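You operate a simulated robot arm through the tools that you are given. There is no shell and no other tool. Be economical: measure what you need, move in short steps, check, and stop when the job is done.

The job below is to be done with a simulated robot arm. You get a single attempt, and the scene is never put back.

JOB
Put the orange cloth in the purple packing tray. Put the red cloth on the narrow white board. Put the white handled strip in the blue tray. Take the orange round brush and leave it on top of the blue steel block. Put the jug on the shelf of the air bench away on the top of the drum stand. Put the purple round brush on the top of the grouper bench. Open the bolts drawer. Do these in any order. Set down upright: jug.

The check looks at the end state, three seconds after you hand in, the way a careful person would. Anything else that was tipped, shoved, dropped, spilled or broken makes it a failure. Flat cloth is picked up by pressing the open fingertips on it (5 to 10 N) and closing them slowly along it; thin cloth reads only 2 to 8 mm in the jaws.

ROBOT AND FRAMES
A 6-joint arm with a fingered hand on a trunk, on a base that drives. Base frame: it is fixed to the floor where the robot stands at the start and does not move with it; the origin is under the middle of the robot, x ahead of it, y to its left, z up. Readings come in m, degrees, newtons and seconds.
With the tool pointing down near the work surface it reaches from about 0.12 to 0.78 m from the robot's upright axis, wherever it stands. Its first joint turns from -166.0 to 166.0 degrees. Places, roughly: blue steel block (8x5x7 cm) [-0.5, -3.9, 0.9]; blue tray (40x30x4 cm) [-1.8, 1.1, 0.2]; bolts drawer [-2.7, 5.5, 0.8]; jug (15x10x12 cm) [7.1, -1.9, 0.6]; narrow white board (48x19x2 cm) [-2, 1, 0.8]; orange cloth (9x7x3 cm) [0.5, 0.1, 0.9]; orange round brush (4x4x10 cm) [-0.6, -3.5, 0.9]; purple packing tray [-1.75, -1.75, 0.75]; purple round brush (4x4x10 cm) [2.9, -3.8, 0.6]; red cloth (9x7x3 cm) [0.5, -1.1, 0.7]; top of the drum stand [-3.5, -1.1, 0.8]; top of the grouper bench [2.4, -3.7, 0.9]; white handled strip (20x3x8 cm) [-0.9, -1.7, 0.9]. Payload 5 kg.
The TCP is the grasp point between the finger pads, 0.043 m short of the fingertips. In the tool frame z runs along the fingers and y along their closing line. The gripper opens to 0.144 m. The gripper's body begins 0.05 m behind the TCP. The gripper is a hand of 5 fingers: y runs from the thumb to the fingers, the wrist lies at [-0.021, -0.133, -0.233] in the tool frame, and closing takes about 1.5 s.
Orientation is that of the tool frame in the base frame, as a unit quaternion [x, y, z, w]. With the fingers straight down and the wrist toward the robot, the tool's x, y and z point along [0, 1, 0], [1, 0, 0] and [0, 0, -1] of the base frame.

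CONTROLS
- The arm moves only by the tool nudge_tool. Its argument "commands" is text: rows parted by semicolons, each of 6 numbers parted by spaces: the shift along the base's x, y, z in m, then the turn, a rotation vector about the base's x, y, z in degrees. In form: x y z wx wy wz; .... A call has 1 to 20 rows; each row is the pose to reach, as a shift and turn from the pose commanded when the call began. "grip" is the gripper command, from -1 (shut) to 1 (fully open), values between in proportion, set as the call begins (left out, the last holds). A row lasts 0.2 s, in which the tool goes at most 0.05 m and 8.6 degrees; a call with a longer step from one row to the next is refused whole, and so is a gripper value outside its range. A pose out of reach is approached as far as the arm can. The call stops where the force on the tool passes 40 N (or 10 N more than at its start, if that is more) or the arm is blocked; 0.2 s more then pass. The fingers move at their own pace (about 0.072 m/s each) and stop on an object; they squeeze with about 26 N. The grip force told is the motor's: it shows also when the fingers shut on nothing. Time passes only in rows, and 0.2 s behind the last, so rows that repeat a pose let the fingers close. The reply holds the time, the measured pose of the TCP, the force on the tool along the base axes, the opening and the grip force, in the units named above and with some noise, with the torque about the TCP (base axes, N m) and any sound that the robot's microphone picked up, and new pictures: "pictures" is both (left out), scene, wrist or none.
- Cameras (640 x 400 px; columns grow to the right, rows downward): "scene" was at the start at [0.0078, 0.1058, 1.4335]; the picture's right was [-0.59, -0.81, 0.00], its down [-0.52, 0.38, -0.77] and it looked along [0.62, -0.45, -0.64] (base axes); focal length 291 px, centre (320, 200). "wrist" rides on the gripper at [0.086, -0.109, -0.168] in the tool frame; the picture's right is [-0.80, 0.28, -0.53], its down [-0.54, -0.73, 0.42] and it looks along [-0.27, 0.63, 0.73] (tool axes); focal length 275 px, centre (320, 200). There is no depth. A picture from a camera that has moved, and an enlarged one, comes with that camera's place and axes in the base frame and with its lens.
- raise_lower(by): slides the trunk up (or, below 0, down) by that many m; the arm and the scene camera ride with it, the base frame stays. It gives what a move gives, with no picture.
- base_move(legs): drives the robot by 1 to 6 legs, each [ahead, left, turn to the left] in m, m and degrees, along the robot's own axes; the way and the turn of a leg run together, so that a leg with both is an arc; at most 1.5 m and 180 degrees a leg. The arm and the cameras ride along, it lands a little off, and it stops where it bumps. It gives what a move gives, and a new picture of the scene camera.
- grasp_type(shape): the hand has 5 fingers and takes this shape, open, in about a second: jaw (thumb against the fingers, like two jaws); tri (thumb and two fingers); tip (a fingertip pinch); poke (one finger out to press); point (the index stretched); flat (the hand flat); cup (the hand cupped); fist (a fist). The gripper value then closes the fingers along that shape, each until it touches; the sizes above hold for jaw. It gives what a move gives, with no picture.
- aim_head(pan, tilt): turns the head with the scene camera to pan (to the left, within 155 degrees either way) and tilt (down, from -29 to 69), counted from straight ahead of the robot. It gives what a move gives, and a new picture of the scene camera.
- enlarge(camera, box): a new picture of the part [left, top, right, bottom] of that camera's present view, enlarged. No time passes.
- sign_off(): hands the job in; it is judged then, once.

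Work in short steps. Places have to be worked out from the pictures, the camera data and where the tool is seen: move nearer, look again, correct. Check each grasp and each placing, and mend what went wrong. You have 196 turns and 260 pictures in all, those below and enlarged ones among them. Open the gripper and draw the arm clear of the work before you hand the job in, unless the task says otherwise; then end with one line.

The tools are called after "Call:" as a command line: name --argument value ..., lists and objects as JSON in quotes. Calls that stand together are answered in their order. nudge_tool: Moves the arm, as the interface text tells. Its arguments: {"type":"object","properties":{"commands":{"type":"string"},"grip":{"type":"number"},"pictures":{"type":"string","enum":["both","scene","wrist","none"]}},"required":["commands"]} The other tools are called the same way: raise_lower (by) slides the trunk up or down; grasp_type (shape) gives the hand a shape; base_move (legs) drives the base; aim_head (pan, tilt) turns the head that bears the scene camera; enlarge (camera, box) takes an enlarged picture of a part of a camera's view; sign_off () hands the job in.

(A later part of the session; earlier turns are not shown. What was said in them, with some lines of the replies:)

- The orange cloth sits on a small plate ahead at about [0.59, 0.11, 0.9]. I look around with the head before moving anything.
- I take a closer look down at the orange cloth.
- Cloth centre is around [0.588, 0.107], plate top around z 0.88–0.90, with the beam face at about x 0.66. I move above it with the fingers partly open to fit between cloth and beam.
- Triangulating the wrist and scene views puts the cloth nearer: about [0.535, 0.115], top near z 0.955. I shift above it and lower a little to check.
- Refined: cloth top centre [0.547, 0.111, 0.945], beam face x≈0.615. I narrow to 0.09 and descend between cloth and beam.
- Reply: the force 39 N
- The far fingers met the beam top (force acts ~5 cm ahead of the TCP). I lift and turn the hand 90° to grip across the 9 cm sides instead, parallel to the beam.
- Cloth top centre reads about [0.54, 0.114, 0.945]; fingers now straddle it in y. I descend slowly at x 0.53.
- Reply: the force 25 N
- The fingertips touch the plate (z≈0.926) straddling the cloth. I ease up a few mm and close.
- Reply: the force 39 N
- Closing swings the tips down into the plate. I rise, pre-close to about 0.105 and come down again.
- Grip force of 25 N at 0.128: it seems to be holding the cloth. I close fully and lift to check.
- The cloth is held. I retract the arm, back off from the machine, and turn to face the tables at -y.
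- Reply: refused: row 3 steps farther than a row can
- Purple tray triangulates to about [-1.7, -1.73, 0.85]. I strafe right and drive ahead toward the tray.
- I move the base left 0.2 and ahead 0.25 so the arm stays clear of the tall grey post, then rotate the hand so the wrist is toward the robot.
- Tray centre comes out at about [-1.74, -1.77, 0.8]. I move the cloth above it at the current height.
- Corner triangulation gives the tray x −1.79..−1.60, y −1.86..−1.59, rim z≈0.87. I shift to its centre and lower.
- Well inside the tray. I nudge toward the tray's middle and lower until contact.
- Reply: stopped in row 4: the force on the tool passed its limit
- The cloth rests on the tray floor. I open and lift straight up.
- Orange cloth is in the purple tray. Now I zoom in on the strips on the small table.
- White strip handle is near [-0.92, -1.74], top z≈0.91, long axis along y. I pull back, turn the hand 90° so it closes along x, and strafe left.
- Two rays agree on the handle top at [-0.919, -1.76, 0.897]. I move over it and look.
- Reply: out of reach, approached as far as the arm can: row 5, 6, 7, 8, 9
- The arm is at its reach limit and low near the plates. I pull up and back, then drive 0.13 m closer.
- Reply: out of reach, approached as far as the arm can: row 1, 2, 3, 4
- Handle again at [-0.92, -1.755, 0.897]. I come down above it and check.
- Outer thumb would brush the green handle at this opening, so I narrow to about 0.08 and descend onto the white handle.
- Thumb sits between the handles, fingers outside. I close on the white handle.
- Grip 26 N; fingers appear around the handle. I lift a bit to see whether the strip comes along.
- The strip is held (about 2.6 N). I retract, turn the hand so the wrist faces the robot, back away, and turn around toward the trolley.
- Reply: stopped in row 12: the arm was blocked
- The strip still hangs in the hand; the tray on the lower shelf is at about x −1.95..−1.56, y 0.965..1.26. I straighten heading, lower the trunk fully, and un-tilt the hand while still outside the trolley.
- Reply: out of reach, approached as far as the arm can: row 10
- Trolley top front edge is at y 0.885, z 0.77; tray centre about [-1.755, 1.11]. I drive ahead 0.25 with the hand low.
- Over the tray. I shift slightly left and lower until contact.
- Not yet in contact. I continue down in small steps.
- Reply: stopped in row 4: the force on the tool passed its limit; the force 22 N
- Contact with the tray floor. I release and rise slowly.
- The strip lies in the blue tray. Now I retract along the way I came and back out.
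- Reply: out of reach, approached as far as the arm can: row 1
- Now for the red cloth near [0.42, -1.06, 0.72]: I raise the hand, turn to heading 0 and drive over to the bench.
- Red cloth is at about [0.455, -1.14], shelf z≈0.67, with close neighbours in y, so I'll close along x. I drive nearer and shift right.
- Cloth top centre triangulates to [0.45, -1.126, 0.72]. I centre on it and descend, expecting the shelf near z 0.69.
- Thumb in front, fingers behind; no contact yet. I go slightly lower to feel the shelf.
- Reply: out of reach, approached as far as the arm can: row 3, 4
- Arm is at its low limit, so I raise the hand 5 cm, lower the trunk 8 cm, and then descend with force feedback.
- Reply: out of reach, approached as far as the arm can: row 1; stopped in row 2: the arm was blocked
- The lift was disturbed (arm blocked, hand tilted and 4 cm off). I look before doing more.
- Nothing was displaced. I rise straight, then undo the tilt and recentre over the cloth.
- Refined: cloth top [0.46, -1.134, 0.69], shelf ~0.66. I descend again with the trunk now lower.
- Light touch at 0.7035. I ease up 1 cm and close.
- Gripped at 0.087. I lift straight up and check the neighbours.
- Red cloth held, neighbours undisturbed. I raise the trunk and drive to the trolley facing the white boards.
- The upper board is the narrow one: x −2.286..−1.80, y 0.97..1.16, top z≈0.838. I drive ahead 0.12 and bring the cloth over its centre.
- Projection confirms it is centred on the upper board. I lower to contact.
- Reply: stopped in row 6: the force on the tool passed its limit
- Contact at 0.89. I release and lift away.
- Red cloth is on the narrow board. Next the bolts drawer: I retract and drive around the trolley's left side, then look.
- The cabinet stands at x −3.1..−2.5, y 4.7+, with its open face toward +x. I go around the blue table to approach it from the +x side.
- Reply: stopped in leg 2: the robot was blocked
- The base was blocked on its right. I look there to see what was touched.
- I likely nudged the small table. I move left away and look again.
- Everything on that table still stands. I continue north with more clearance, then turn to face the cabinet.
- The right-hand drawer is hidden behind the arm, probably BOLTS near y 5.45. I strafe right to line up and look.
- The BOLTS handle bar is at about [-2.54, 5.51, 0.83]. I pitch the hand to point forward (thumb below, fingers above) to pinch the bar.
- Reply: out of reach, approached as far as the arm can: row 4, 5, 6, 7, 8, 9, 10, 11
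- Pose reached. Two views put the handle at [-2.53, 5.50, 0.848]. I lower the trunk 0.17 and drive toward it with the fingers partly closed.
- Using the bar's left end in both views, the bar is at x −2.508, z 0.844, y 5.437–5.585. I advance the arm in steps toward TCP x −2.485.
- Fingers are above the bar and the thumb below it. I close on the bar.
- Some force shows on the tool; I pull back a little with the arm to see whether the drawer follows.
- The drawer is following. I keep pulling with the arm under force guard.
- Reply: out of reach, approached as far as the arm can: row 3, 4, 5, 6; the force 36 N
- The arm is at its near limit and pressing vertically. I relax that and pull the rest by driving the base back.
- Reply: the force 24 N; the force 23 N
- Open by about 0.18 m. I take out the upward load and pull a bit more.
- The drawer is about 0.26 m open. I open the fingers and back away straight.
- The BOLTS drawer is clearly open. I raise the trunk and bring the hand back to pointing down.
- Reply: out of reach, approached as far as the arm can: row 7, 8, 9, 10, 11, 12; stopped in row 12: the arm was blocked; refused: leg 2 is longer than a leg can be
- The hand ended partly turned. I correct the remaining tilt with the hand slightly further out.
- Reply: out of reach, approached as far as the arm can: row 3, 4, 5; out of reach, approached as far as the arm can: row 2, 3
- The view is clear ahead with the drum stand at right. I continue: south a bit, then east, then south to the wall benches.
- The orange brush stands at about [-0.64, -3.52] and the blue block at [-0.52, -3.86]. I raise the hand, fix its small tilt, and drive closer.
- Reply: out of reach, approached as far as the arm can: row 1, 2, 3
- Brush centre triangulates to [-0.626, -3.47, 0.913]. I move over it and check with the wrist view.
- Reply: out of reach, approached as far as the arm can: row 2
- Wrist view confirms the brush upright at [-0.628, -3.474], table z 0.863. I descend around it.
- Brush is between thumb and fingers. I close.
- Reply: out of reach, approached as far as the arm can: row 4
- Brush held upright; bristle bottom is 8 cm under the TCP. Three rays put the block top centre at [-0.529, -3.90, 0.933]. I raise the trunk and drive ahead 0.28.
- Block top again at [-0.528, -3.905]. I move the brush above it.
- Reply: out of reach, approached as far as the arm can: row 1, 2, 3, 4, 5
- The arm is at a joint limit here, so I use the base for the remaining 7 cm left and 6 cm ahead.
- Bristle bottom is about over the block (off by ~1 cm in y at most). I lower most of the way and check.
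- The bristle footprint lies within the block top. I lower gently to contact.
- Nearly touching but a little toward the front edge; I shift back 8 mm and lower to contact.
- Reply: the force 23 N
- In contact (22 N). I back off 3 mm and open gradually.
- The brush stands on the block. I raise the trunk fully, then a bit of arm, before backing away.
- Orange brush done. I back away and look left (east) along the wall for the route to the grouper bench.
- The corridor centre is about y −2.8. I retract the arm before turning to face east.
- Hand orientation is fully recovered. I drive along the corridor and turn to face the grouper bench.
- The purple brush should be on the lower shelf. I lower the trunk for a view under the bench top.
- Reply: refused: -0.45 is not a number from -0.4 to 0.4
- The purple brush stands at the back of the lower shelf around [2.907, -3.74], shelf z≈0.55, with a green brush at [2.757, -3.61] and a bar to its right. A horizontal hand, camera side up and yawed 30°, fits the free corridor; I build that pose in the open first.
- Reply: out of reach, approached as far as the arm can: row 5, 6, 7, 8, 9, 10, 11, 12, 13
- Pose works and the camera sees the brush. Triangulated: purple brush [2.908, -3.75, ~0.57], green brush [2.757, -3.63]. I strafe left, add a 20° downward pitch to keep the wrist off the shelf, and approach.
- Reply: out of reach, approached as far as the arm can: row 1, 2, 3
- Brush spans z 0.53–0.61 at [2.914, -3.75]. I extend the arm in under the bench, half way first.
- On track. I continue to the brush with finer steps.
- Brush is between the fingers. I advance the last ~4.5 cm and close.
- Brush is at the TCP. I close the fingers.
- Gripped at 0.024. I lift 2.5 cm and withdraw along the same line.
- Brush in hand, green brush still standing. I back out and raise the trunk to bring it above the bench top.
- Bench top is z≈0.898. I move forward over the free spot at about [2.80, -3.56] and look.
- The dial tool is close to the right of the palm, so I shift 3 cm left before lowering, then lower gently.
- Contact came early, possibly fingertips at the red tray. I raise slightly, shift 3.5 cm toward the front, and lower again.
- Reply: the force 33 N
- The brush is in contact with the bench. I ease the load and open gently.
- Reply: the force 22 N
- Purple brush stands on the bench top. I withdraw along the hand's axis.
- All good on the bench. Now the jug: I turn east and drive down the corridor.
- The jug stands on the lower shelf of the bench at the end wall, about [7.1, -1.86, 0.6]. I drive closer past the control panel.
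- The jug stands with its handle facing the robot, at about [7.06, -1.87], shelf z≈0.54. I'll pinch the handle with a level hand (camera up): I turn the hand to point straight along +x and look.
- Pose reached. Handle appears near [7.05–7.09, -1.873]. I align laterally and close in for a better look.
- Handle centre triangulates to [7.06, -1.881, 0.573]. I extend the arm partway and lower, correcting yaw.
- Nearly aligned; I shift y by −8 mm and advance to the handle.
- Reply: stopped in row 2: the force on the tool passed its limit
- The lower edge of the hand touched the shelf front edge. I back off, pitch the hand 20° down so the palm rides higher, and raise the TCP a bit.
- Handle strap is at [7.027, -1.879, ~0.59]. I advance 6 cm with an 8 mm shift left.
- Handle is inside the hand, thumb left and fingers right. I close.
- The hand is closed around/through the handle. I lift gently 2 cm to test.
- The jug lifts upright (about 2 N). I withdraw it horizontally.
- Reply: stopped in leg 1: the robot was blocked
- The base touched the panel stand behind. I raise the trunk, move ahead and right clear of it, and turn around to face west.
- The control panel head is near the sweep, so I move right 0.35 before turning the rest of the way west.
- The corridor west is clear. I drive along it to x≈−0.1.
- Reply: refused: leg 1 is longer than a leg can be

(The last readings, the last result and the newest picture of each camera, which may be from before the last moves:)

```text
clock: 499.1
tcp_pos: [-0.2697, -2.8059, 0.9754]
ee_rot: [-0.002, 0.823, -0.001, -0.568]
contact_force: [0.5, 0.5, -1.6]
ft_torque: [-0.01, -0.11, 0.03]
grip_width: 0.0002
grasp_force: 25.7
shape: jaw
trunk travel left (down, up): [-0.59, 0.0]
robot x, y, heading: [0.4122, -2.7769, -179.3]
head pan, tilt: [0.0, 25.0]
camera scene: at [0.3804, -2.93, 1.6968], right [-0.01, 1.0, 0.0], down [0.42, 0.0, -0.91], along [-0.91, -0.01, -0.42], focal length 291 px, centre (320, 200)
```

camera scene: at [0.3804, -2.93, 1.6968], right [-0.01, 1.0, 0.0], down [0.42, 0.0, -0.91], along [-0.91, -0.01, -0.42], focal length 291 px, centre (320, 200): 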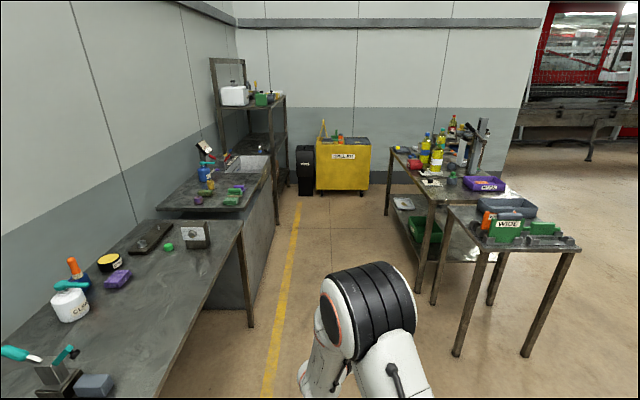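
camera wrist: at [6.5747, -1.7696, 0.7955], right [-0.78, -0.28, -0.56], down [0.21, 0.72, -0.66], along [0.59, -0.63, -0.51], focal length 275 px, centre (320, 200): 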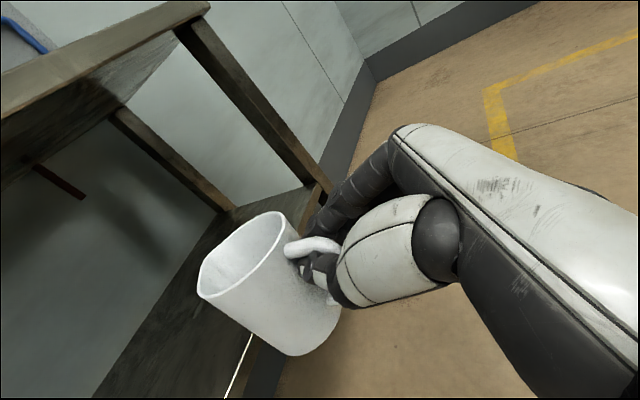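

Orange brush still stands on the block. I turn north at x≈−0.15 and go up the gap between the small table and the machine.

Call:
base_move --legs '[[0.57, 0, -0.7], [0, 0, -90], [1.45, 0, 0], [0.85, 0, 0]]'

```text
clock: 517.1
tcp_pos: [-0.1832, 0.2102, 0.9764]
ee_rot: [0.581, 0.583, 0.401, -0.402]
contact_force: [0.7, 0.3, -3.1]
ft_torque: [-0.09, 0.01, 0.03]
grip_width: 0.0
grasp_force: 26.4
shape: jaw
trunk travel left (down, up): [-0.59, 0.0]
robot x, y, heading: [-0.1526, -0.4699, 90.5]
head pan, tilt: [0.0, 25.0]
camera scene: at [-0.3085, -0.4415, 1.6968], right [1.0, 0.01, 0.0], down [0.01, -0.42, -0.91], along [-0.01, 0.91, -0.42], focal length 291 px, centre (320, 200)
```

scene: 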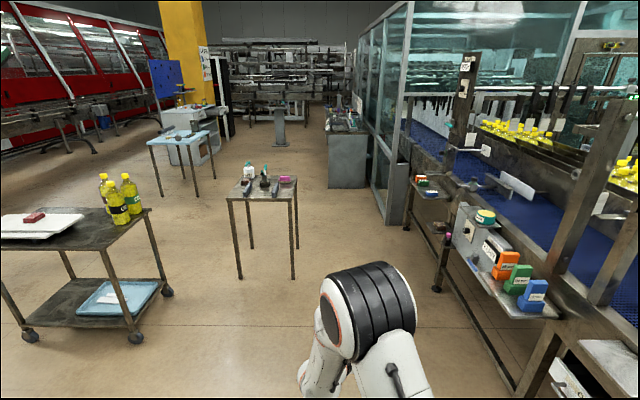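

Now I turn west and drive toward the drum stand.

Call:
base_move --legs '[[0, 0, 89.5], [1.45, 0, 0], [0.6, 0.3, 0]]'

Call:
aim_head --pan 0 --tilt 30

Call:
enlarge --camera "scene" --box '[220, 80, 460, 260]'

```text
clock: 531.3
tcp_pos: [-2.8797, -0.7284, 0.9763]
ee_rot: [0.012, 0.823, 0.01, -0.568]
contact_force: [-0.5, -0.3, -1.1]
ft_torque: [-0.01, -0.09, -0.03]
grip_width: 0.0001
grasp_force: 25.9
shape: jaw
trunk travel left (down, up): [-0.59, 0.0]
robot x, y, heading: [-2.1992, -0.7203, 178.7]
head pan, tilt: [0.0, 25.0]
camera scene: at [-2.2349, -0.8753, 1.6968], right [0.02, 1.0, 0.0], down [0.42, -0.01, -0.91], along [-0.91, 0.02, -0.42], focal length 291 px, centre (320, 200)
```

scene: 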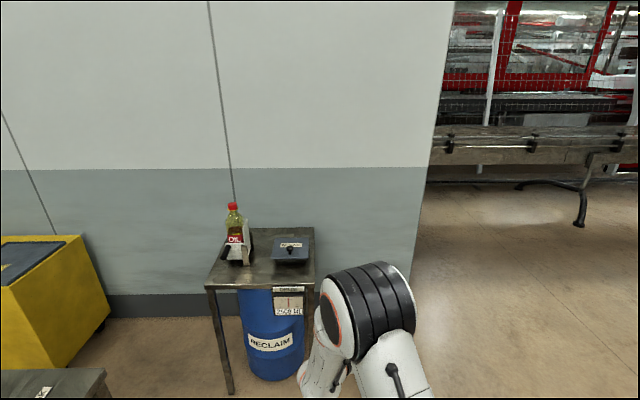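

```text
clock: 532.0
tcp_pos: [-2.8814, -0.7278, 0.9768]
ee_rot: [0.012, 0.822, 0.01, -0.569]
contact_force: [0.1, -1.4, -1.7]
ft_torque: [-0.03, -0.12, -0.01]
grip_width: 0.0003
grasp_force: 25.8
shape: jaw
trunk travel left (down, up): [-0.59, 0.0]
robot x, y, heading: [-2.1998, -0.7182, 178.5]
head pan, tilt: [0.0, 30.0]
camera scene: at [-2.233, -0.8753, 1.6889], right [0.02, 1.0, 0.0], down [0.5, -0.01, -0.87], along [-0.87, 0.02, -0.5], focal length 291 px, centre (320, 200)
```

scene: 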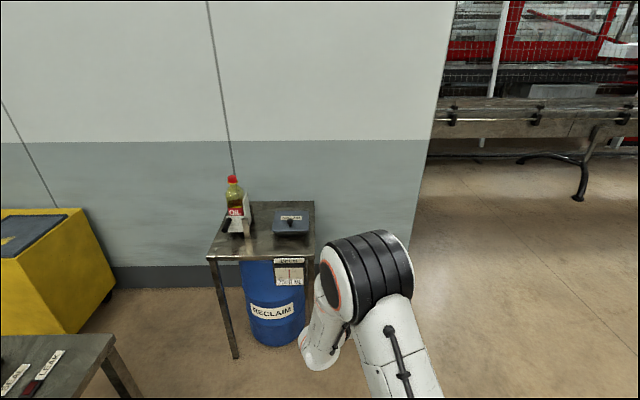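

```text
2.22 times, centred on (340, 170) of scene
camera zoom: at [-2.233, -0.8753, 1.6889], right [0.02, 1.0, 0.0], down [0.5, -0.01, -0.87], along [-0.87, 0.02, -0.5], focal length 647 px, centre (276, 267)
```

zoom: 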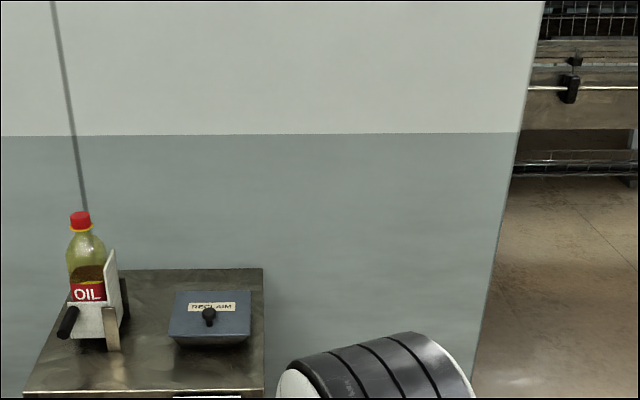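

The stand top spans x −3.72..−3.23, y −1.36..−0.88, z≈0.82; its front strip (about 14 cm) is free. I align in front of it.

Call:
base_move --legs '[[0, 0.37, 1.4], [0.15, 0, 0]]'

Call:
nudge_tool --commands "0 0 0.01 0 0 0;0 0 0.02 0 0 0"

Call:
enlarge --camera "scene" --box '[220, 150, 460, 330]'

```text
clock: 535.4
tcp_pos: [-3.0365, -1.1221, 0.9757]
ee_rot: [0.001, 0.823, 0.003, -0.569]
contact_force: [-0.9, -0.2, -2.3]
ft_torque: [0.06, -0.1, -0.02]
grip_width: 0.0002
grasp_force: 26.2
shape: jaw
trunk travel left (down, up): [-0.59, 0.0]
robot x, y, heading: [-2.3552, -1.096, -179.8]
head pan, tilt: [0.0, 30.0]
camera scene: at [-2.3852, -1.2523, 1.6888], right [0.0, 1.0, 0.0], down [0.5, 0.0, -0.87], along [-0.87, 0.0, -0.5], focal length 291 px, centre (320, 200)
```

scene: 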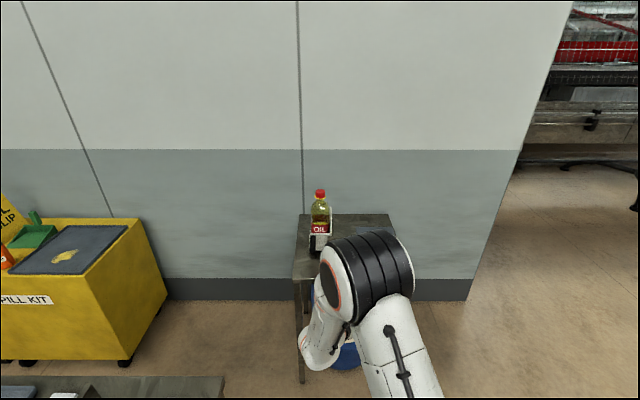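

```text
clock: 536.0
tcp_pos: [-3.0349, -1.1212, 0.9936]
ee_rot: [0.002, 0.823, 0.002, -0.569]
contact_force: [0.3, -0.8, -1.7]
ft_torque: [0.02, -0.13, 0.01]
grip_width: 0.0
grasp_force: 26.0
shape: jaw
trunk travel left (down, up): [-0.59, 0.0]
robot x, y, heading: [-2.3502, -1.097, -179.7]
head pan, tilt: [0.0, 30.0]
camera scene: at [-2.3844, -1.2522, 1.6888], right [0.0, 1.0, 0.0], down [0.5, 0.0, -0.87], along [-0.87, 0.0, -0.5], focal length 291 px, centre (320, 200)
camera wrist: at [-2.9105, -1.2304, 1.1354], right [0.78, 0.28, -0.56], down [-0.21, -0.72, -0.66], along [-0.59, 0.63, -0.51], focal length 275 px, centre (320, 200)
```

scene: 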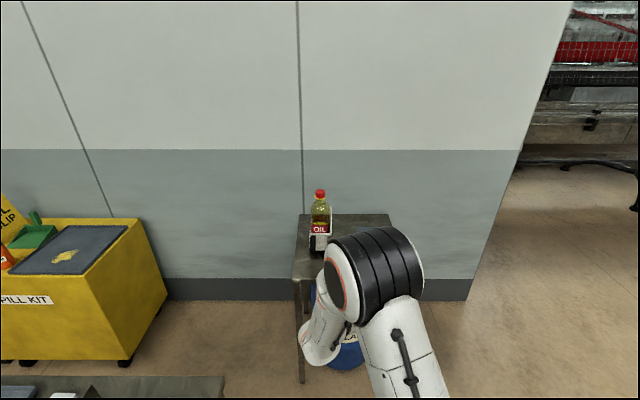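
wrist: 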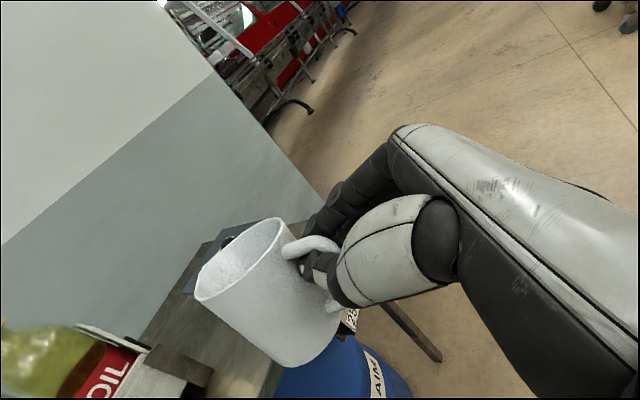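

```text
2.22 times, centred on (340, 240) of scene
camera zoom: at [-2.3844, -1.2522, 1.6888], right [0.0, 1.0, 0.0], down [0.5, 0.0, -0.87], along [-0.87, 0.0, -0.5], focal length 647 px, centre (276, 111)
```

zoom: 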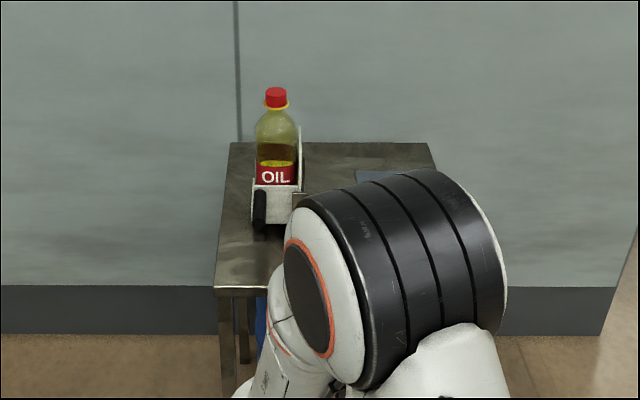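

Front-left corner of the stand is at [-3.26, -1.36, 0.811]; objects begin at x≈−3.41. Jug body centre is ~7 cm ahead of the TCP. I move the jug over the free strip.

Call:
nudge_tool --commands "-0.04 0.005 0 0 0 0;-0.08 0.01 0 0 0 0;-0.12 0.015 0 0 0 0;-0.16 0.02 0 0 0 0;-0.2 0.02 0 0 0 0;-0.22 0.02 -0.02 0 0 0"

Call:
enlarge --camera "scene" --box '[250, 170, 450, 320]'

```text
clock: 537.4
tcp_pos: [-3.257, -1.1015, 0.9745]
ee_rot: [0.002, 0.822, 0.002, -0.569]
contact_force: [0.2, -0.6, -1.5]
ft_torque: [0.01, -0.14, -0.01]
grip_width: 0.0
grasp_force: 26.1
shape: jaw
trunk travel left (down, up): [-0.59, 0.0]
robot x, y, heading: [-2.3518, -1.0923, -180.0]
head pan, tilt: [0.0, 30.0]
camera scene: at [-2.385, -1.2523, 1.6888], right [0.0, 1.0, 0.0], down [0.5, 0.0, -0.87], along [-0.87, 0.0, -0.5], focal length 291 px, centre (320, 200)
camera wrist: at [-3.132, -1.2107, 1.1149], right [0.78, 0.28, -0.56], down [-0.21, -0.72, -0.66], along [-0.59, 0.63, -0.51], focal length 275 px, centre (320, 200)
```

scene: 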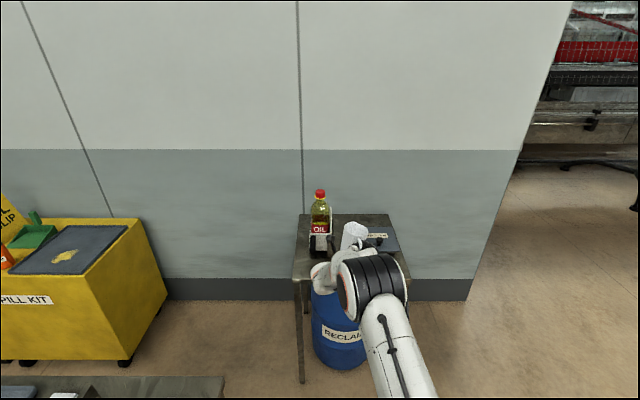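
wrist: 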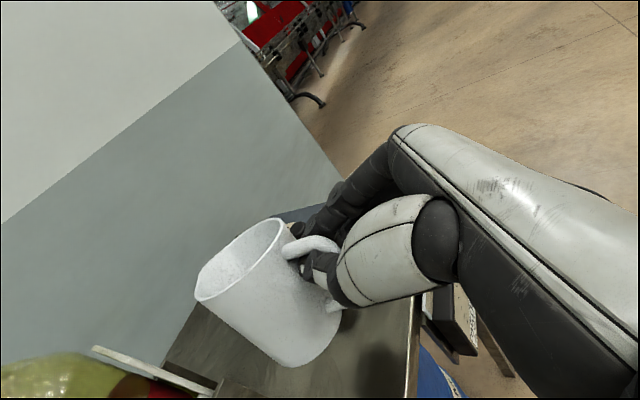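

```text
2.67 times, centred on (350, 245) of scene
camera zoom: at [-2.385, -1.2523, 1.6888], right [0.0, 1.0, 0.0], down [0.5, 0.0, -0.87], along [-0.87, 0.0, -0.5], focal length 776 px, centre (240, 80)
```

zoom: 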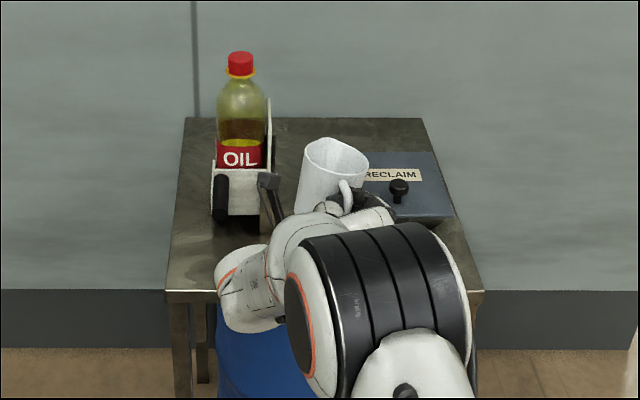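

Jug hangs upright over the free strip at [-3.333, -1.11]. I lower it in fine steps.

Call:
nudge_tool --commands "0.003 0 -0.02 0 0 0;0.003 0 -0.04 0 0 0;0.003 0 -0.052 0 0 0;0.003 0 -0.06 0 0 0;0.003 0 -0.066 0 0 0;0.003 0 -0.072 0 0 0;0.003 0 -0.078 0 0 0" --pictures "wrist"

Call:
enlarge --camera "scene" --box '[250, 170, 450, 320]'

```text
clock: 539.0
tcp_pos: [-3.2527, -1.1025, 0.8969]
ee_rot: [0.002, 0.822, 0.001, -0.569]
contact_force: [0.4, -0.4, -0.8]
ft_torque: [0.02, -0.1, -0.03]
grip_width: 0.0
grasp_force: 25.9
shape: jaw
trunk travel left (down, up): [-0.59, 0.0]
robot x, y, heading: [-2.3532, -1.1005, -179.8]
head pan, tilt: [0.0, 30.0]
camera wrist: at [-3.1275, -1.2113, 1.0378], right [0.78, 0.28, -0.56], down [-0.21, -0.72, -0.66], along [-0.59, 0.63, -0.51], focal length 275 px, centre (320, 200)
```

wrist: 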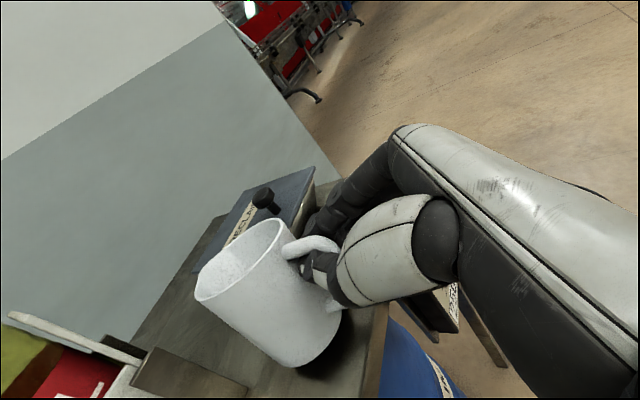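

```text
2.67 times, centred on (350, 245) of scene
camera zoom: at [-2.3846, -1.2523, 1.6889], right [0.0, 1.0, 0.0], down [0.5, 0.0, -0.87], along [-0.87, 0.0, -0.5], focal length 776 px, centre (240, 80)
```

zoom: 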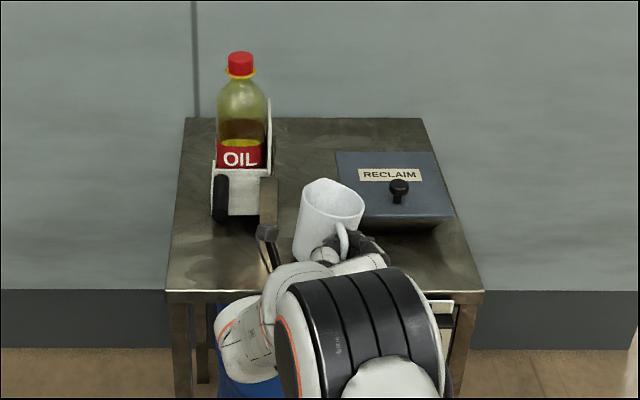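

No contact yet. I continue lowering in 4 mm steps.

Call:
nudge_tool --commands "0 0 -0.004 0 0 0;0 0 -0.008 0 0 0;0 0 -0.012 0 0 0;0 0 -0.016 0 0 0;0 0 -0.02 0 0 0" --pictures "none"

Call:
enlarge --camera "scene" --box '[290, 190, 410, 290]'

```text
clock: 540.1
tcp_pos: [-3.2521, -1.1014, 0.8775]
ee_rot: [0.002, 0.823, 0.003, -0.569]
contact_force: [2.1, 0.4, 3.2]
ft_torque: [0.1, 0.15, -0.06]
grip_width: 0.0
grasp_force: 25.6
shape: jaw
trunk travel left (down, up): [-0.59, 0.0]
robot x, y, heading: [-2.3543, -1.0969, -179.5]
head pan, tilt: [0.0, 30.0]
```

```text
4.00 times, centred on (350, 240) of scene
camera zoom: at [-2.3837, -1.2522, 1.6889], right [0.0, 1.0, 0.0], down [0.5, 0.0, -0.87], along [-0.87, 0.0, -0.5], focal length 1164 px, centre (200, 40)
```

zoom: 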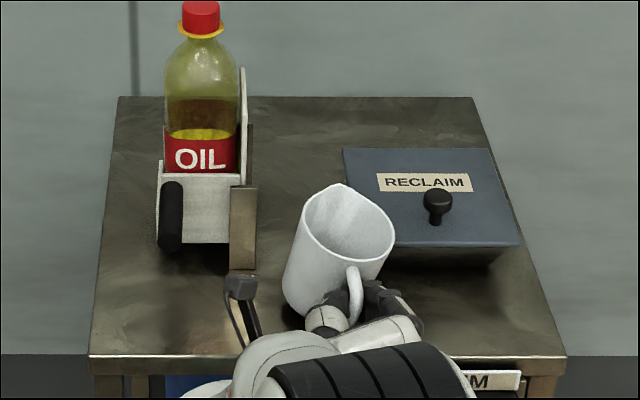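

First contact, but the jug leans about 9° sideways and ~10° back in the grip. I raise 3 cm, rotate the hand to level it, and re-check.

Call:
nudge_tool --commands "0 0 0.015 0 0 0;0 0 0.03 0 0 0;0 0 0.035 4.5 -5 0;0 0 0.04 9 -10 0;0 0 0.04 9 -10 0" --pictures "wrist"

Call:
enlarge --camera "scene" --box '[290, 190, 410, 290]'

```text
clock: 541.4
tcp_pos: [-3.254, -1.1034, 0.9171]
ee_rot: [-0.043, 0.866, 0.067, -0.493]
contact_force: [0.5, 0.7, -0.5]
ft_torque: [0.0, -0.1, -0.03]
grip_width: 0.0002
grasp_force: 26.1
shape: jaw
trunk travel left (down, up): [-0.59, 0.0]
robot x, y, heading: [-2.3546, -1.0925, -179.6]
head pan, tilt: [0.0, 30.0]
camera wrist: at [-3.1534, -1.2333, 1.059], right [0.86, 0.35, -0.36], down [-0.08, -0.61, -0.79], along [-0.5, 0.71, -0.5], focal length 275 px, centre (320, 200)
```

wrist: 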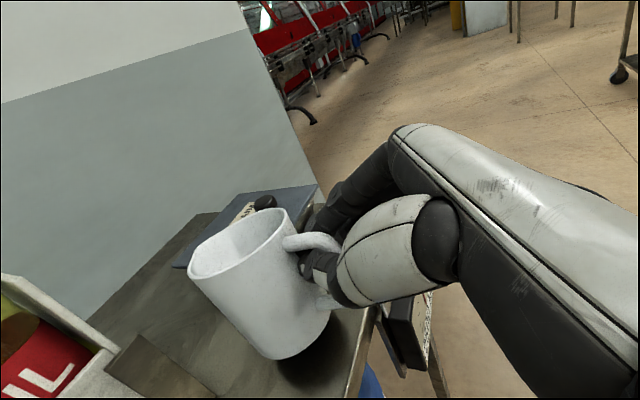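

```text
4.00 times, centred on (350, 240) of scene
camera zoom: at [-2.3845, -1.2523, 1.6888], right [0.0, 1.0, 0.0], down [0.5, 0.0, -0.87], along [-0.87, 0.0, -0.5], focal length 1164 px, centre (200, 40)
```

zoom: 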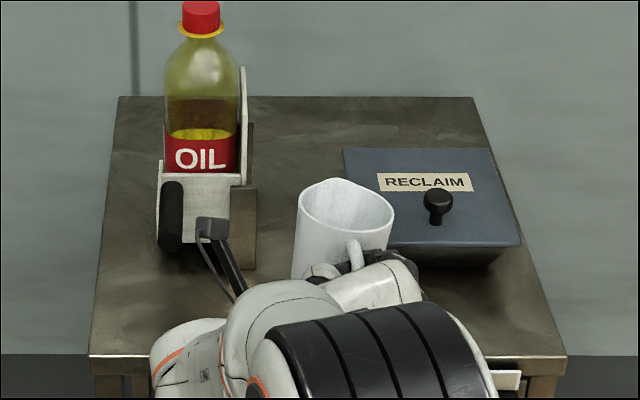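

The jug is level now, but its base has come near the front edge. I shift it 2.5 cm inward and lower again to contact.

Call:
nudge_tool --commands "-0.012 0 0 0 0 0;-0.026 0 0 0 0 0;-0.026 0 -0.006 0 0 0;-0.026 0 -0.012 0 0 0;-0.026 0 -0.016 0 0 0;-0.026 0 -0.02 0 0 0" --pictures "none"

Call:
enlarge --camera "scene" --box '[290, 190, 410, 290]'

```text
clock: 542.2
tcp_pos: [-3.2784, -1.1135, 0.9154]
ee_rot: [-0.047, 0.864, 0.064, -0.497]
contact_force: [9.9, -10.0, 4.9]
ft_torque: [-0.3, -0.1, 0.59]
grip_width: 0.0
grasp_force: 26.8
shape: jaw
trunk travel left (down, up): [-0.59, 0.0]
robot x, y, heading: [-2.3522, -1.0969, -179.4]
head pan, tilt: [0.0, 30.0]
stopped in row 4: the force on the tool passed its limit (the readings are from after the stop); the commanded pose is now the measured one
```

```text
4.00 times, centred on (350, 240) of scene
camera zoom: at [-2.3811, -1.2544, 1.6887], right [-0.01, 1.0, 0.0], down [0.5, 0.0, -0.87], along [-0.87, -0.01, -0.5], focal length 1164 px, centre (200, 40)
```

zoom: 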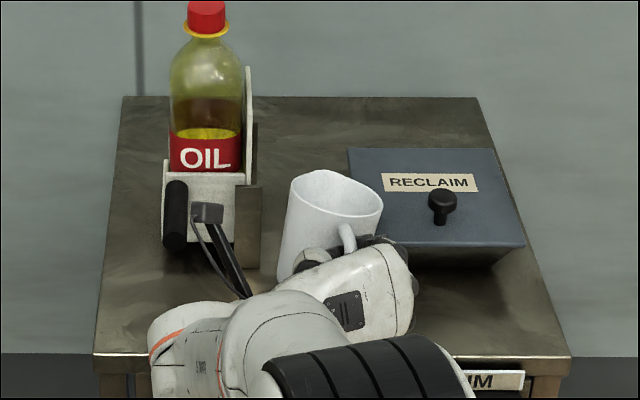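

The knuckles touched the box corner lightly. I back off toward −y and +x, then look.

Call:
nudge_tool --commands "0.01 -0.008 0.012 0 0 0;0.012 -0.02 0.015 0 0 0;0.012 -0.028 0.015 0 0 0" --pictures "wrist"

Call:
enlarge --camera "scene" --box '[290, 190, 410, 290]'

```text
clock: 543.0
tcp_pos: [-3.2672, -1.1356, 0.9275]
ee_rot: [-0.046, 0.865, 0.064, -0.495]
contact_force: [-0.6, 0.7, -1.2]
ft_torque: [0.04, -0.11, -0.03]
grip_width: 0.0
grasp_force: 25.8
shape: jaw
trunk travel left (down, up): [-0.59, 0.0]
robot x, y, heading: [-2.355, -1.0991, -179.6]
head pan, tilt: [0.0, 30.0]
camera wrist: at [-3.1667, -1.2659, 1.0688], right [0.86, 0.36, -0.36], down [-0.08, -0.61, -0.79], along [-0.5, 0.71, -0.5], focal length 275 px, centre (320, 200)
```

wrist: 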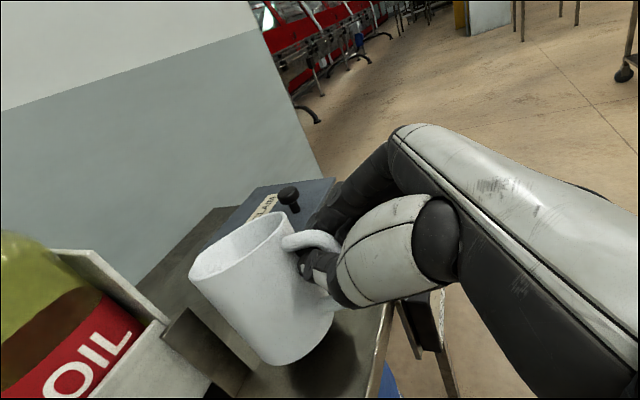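

```text
4.00 times, centred on (350, 240) of scene
camera zoom: at [-2.3838, -1.2528, 1.6888], right [-0.01, 1.0, 0.0], down [0.5, 0.0, -0.87], along [-0.87, -0.01, -0.5], focal length 1164 px, centre (200, 40)
```

zoom: 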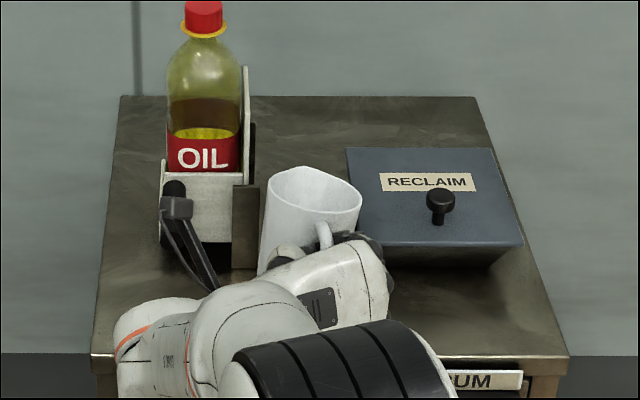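

Jug centre now [-3.347, -1.148]. I shift 1.8 cm toward the front edge side and lower slowly.

Call:
nudge_tool --commands "0.01 0.003 0 0 0 0;0.018 0.006 0 0 0 0;0.018 0.006 -0.006 0 0 0;0.018 0.006 -0.012 0 0 0;0.018 0.006 -0.016 0 0 0;0.018 0.006 -0.02 0 0 0;0.018 0.006 -0.024 0 0 0;0.018 0.006 -0.028 0 0 0;0.018 0.006 -0.032 0 0 0" --pictures "wrist"

Call:
enlarge --camera "scene" --box '[290, 190, 410, 290]'

```text
clock: 545.0
tcp_pos: [-3.2501, -1.1302, 0.8972]
ee_rot: [-0.047, 0.865, 0.065, -0.496]
contact_force: [0.5, -0.9, 2.0]
ft_torque: [0.02, 0.11, 0.01]
grip_width: 0.0001
grasp_force: 25.9
shape: jaw
trunk travel left (down, up): [-0.59, 0.0]
robot x, y, heading: [-2.3536, -1.0951, -179.6]
head pan, tilt: [0.0, 30.0]
camera wrist: at [-3.1474, -1.2601, 1.0384], right [0.86, 0.36, -0.36], down [-0.08, -0.61, -0.79], along [-0.51, 0.71, -0.5], focal length 275 px, centre (320, 200)
```

wrist: 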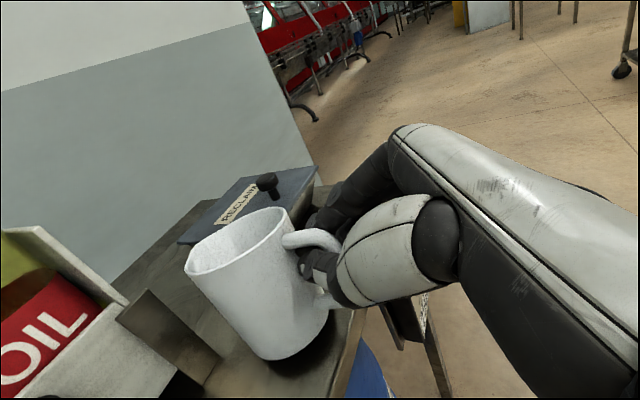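

```text
4.00 times, centred on (350, 240) of scene
camera zoom: at [-2.3832, -1.2528, 1.6889], right [-0.01, 1.0, 0.0], down [0.5, 0.0, -0.87], along [-0.87, -0.01, -0.5], focal length 1164 px, centre (200, 40)
```

zoom: 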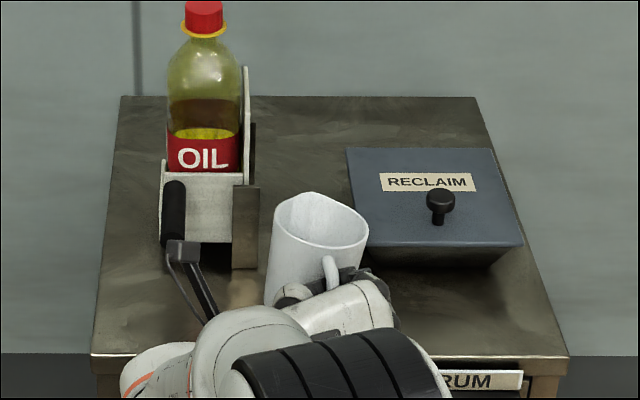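

Light contact (≈3.5 N) with the jug nearly level. I press 3 mm more to seat it, then open slowly.

Call:
nudge_tool --commands "0 0 -0.003 0 0 0;0 0 -0.005 0 0 0" --pictures "none"

Call:
nudge_tool --commands "0 0 0 0 0 0;0 0 0 0 0 0" --grip -0.7 --pictures "none"

Call:
nudge_tool --commands "0 0 0 0 0 0;0 0 0 0 0 0" --grip -0.3 --pictures "wrist"

Call:
enlarge --camera "scene" --box '[290, 190, 410, 290]'

```text
clock: 545.6
tcp_pos: [-3.2494, -1.1298, 0.8923]
ee_rot: [-0.046, 0.865, 0.064, -0.495]
contact_force: [1.1, -0.1, 1.8]
ft_torque: [0.03, 0.11, 0.02]
grip_width: 0.0001
grasp_force: 25.9
shape: jaw
trunk travel left (down, up): [-0.59, 0.0]
robot x, y, heading: [-2.3507, -1.0949, -179.7]
head pan, tilt: [0.0, 30.0]
```

```text
clock: 546.2
tcp_pos: [-3.2488, -1.1294, 0.8913]
ee_rot: [-0.045, 0.866, 0.064, -0.494]
contact_force: [-0.6, -0.4, -0.1]
ft_torque: [-0.01, 0.0, 0.01]
grip_width: 0.0213
grasp_force: 0.2
shape: jaw
trunk travel left (down, up): [-0.59, 0.0]
robot x, y, heading: [-2.3513, -1.0935, -179.7]
head pan, tilt: [0.0, 30.0]
```

```text
clock: 546.8
tcp_pos: [-3.2488, -1.1302, 0.893]
ee_rot: [-0.046, 0.865, 0.064, -0.495]
contact_force: [0.5, 0.5, 0.0]
ft_torque: [0.03, 0.0, 0.0]
grip_width: 0.0499
grasp_force: 0.1
shape: jaw
trunk travel left (down, up): [-0.59, 0.0]
robot x, y, heading: [-2.3563, -1.0976, -179.6]
head pan, tilt: [0.0, 30.0]
camera wrist: at [-3.1473, -1.2603, 1.0332], right [0.86, 0.36, -0.36], down [-0.08, -0.61, -0.79], along [-0.51, 0.71, -0.5], focal length 275 px, centre (320, 200)
```

wrist: 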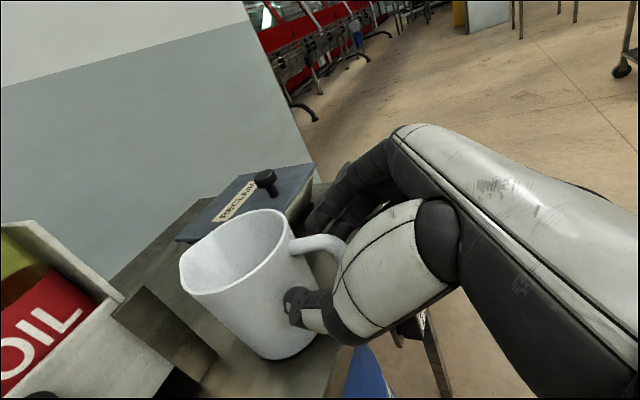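

```text
4.00 times, centred on (350, 240) of scene
camera zoom: at [-2.3834, -1.2527, 1.6888], right [-0.01, 1.0, 0.0], down [0.5, 0.0, -0.87], along [-0.87, -0.01, -0.5], focal length 1164 px, centre (200, 40)
```

zoom: 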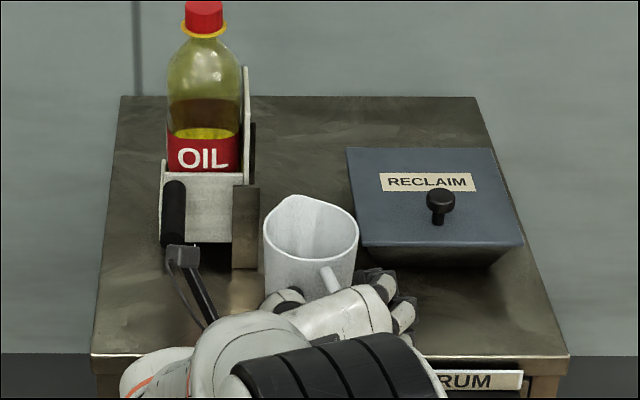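

The jug stands upright and free. I withdraw the hand straight back with small steps.

Call:
nudge_tool --commands "0.012 -0.002 0.001 0 0 0;0.025 -0.002 0.002 0 0 0;0.04 -0.002 0.003 0 0 0" --grip -0.15 --pictures "wrist"

Call:
enlarge --camera "scene" --box '[290, 190, 410, 290]'

```text
clock: 547.6
tcp_pos: [-3.2093, -1.1331, 0.894]
ee_rot: [-0.047, 0.866, 0.064, -0.494]
contact_force: [-0.6, -0.2, -0.2]
ft_torque: [0.02, 0.02, -0.04]
grip_width: 0.0607
grasp_force: 0.1
shape: jaw
trunk travel left (down, up): [-0.59, 0.0]
robot x, y, heading: [-2.3526, -1.098, -179.6]
head pan, tilt: [0.0, 30.0]
camera wrist: at [-3.1068, -1.2622, 1.0353], right [0.86, 0.36, -0.36], down [-0.08, -0.61, -0.79], along [-0.51, 0.71, -0.5], focal length 275 px, centre (320, 200)
```

wrist: 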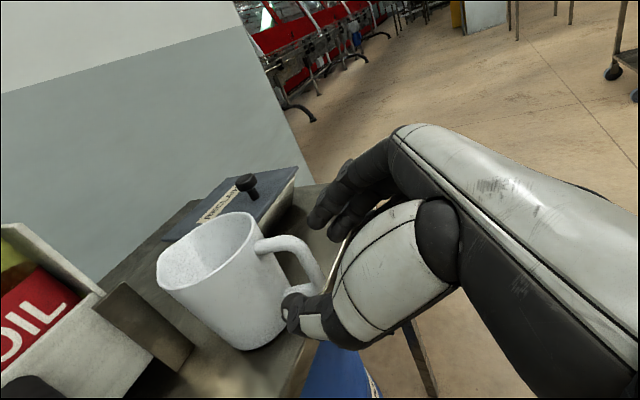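

```text
4.00 times, centred on (350, 240) of scene
camera zoom: at [-2.3833, -1.2527, 1.6888], right [-0.01, 1.0, 0.0], down [0.5, 0.0, -0.87], along [-0.87, -0.01, -0.5], focal length 1164 px, centre (200, 40)
```

zoom: 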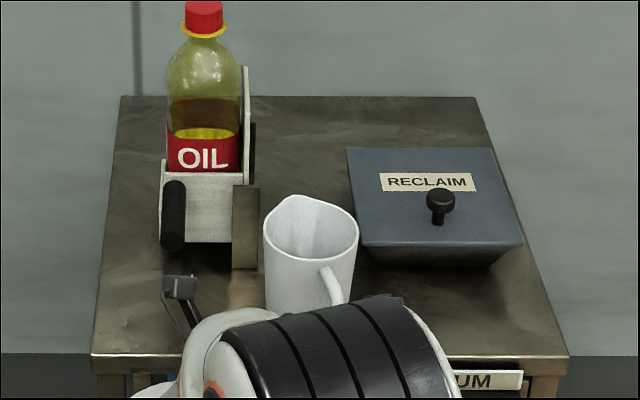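

Jug is unmoved. I withdraw further and then back the base off.

Call:
nudge_tool --commands "0.015 -0.002 0 0 0 0;0.03 -0.004 0 0 0 0;0.05 -0.006 0 0 0 0;0.08 -0.006 0 0 0 0;0.12 -0.006 0.01 0 0 0" --pictures "wrist"

Call:
base_move --legs '[[-0.4, 0, 0]]'

Call:
aim_head --pan 5 --tilt 25

Call:
enlarge --camera "scene" --box '[260, 150, 400, 290]'

```text
clock: 548.8
tcp_pos: [-3.0892, -1.1383, 0.906]
ee_rot: [-0.045, 0.865, 0.065, -0.496]
contact_force: [0.2, 0.4, 0.8]
ft_torque: [0.03, -0.03, 0.01]
grip_width: 0.0608
grasp_force: 0.1
shape: jaw
trunk travel left (down, up): [-0.59, 0.0]
robot x, y, heading: [-2.3521, -1.0948, -179.7]
head pan, tilt: [0.0, 30.0]
camera wrist: at [-2.9878, -1.2687, 1.0467], right [0.86, 0.36, -0.37], down [-0.08, -0.61, -0.79], along [-0.51, 0.71, -0.5], focal length 275 px, centre (320, 200)
```

wrist: 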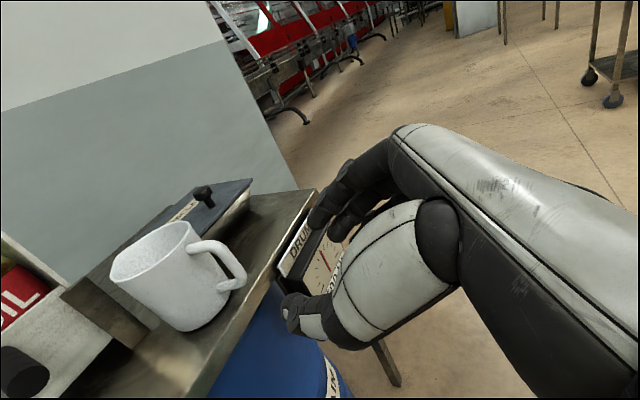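

```text
clock: 551.3
tcp_pos: [-2.696, -1.1399, 0.9056]
ee_rot: [-0.047, 0.865, 0.063, -0.496]
contact_force: [0.1, -0.3, 0.6]
ft_torque: [-0.04, 0.0, 0.0]
grip_width: 0.061
grasp_force: 0.1
shape: jaw
trunk travel left (down, up): [-0.59, 0.0]
robot x, y, heading: [-1.957, -1.0928, -179.5]
head pan, tilt: [0.0, 30.0]
camera scene: at [-1.9883, -1.2495, 1.6889], right [-0.01, 1.0, 0.0], down [0.5, 0.01, -0.87], along [-0.87, -0.01, -0.5], focal length 291 px, centre (320, 200)
```

scene: 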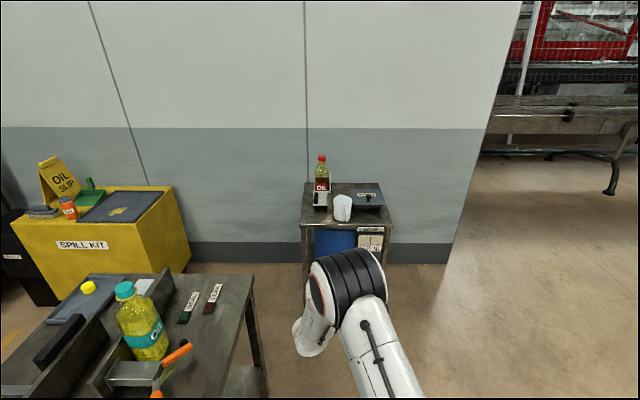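

```text
clock: 552.0
tcp_pos: [-2.6964, -1.1377, 0.9048]
ee_rot: [-0.048, 0.865, 0.064, -0.495]
contact_force: [-0.2, 0.1, 1.5]
ft_torque: [0.01, 0.0, 0.02]
grip_width: 0.0607
grasp_force: 0.0
shape: jaw
trunk travel left (down, up): [-0.59, 0.0]
robot x, y, heading: [-1.9567, -1.0939, -179.1]
head pan, tilt: [5.0, 25.0]
camera scene: at [-1.9899, -1.2576, 1.6968], right [-0.1, 1.0, 0.0], down [0.42, 0.04, -0.91], along [-0.9, -0.09, -0.42], focal length 291 px, centre (320, 200)
```

scene: 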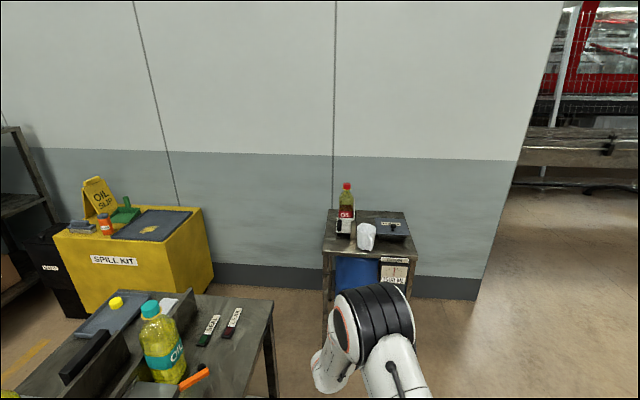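

```text
2.86 times, centred on (330, 220) of scene
camera zoom: at [-1.9899, -1.2576, 1.6968], right [-0.1, 1.0, 0.0], down [0.42, 0.04, -0.91], along [-0.9, -0.09, -0.42], focal length 832 px, centre (291, 143)
```

zoom: 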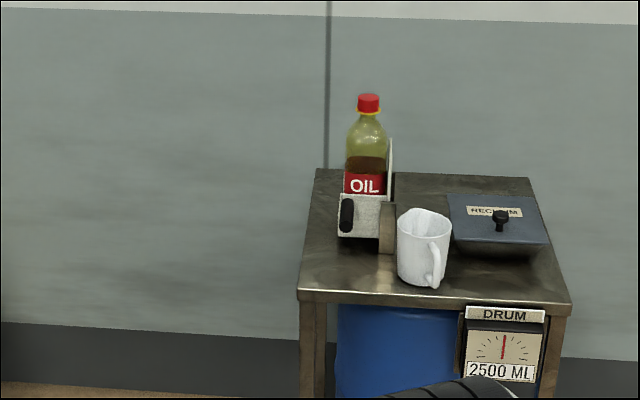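

The jug stands upright on the drum stand and all seven items are placed. I open the hand fully in the clear before handing in.

Call:
nudge_tool --commands "0 0 0 0 0 0;0 0 0 0 0 0;0 0 0 0 0 0" --grip 1 --pictures "none"

Call:
aim_head --pan 75 --tilt 35

```text
clock: 552.8
tcp_pos: [-2.6951, -1.1391, 0.9052]
ee_rot: [-0.048, 0.865, 0.063, -0.495]
contact_force: [0.1, 0.7, 0.7]
ft_torque: [-0.03, 0.0, -0.01]
grip_width: 0.1437
grasp_force: 0.1
shape: jaw
trunk travel left (down, up): [-0.59, 0.0]
robot x, y, heading: [-1.961, -1.0916, -179.2]
head pan, tilt: [5.0, 25.0]
```

```text
clock: 554.2
tcp_pos: [-2.6948, -1.1399, 0.9058]
ee_rot: [-0.047, 0.865, 0.063, -0.496]
contact_force: [1.0, -0.2, -0.7]
ft_torque: [0.0, 0.02, -0.02]
grip_width: 0.1436
grasp_force: 0.0
shape: jaw
trunk travel left (down, up): [-0.59, 0.0]
robot x, y, heading: [-1.9597, -1.0928, -179.7]
head pan, tilt: [75.0, 35.0]
camera scene: at [-1.9202, -1.3339, 1.6811], right [-0.97, 0.25, 0.0], down [0.14, 0.56, -0.82], along [-0.2, -0.79, -0.57], focal length 291 px, centre (320, 200)
```

scene: 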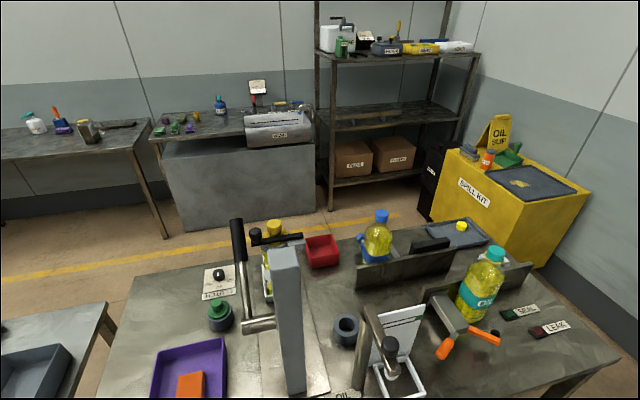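

The orange cloth is in the tray, the orange brush is on its block, the hand is open and clear. I hand in.

Call:
sign_off

```text
The job is handed in.
```

I did all seven tasks and handed the job in; the jug is upright on the drum stand, the bolts drawer is about 26 cm open, and the white strip lies on its side in the blue tray.
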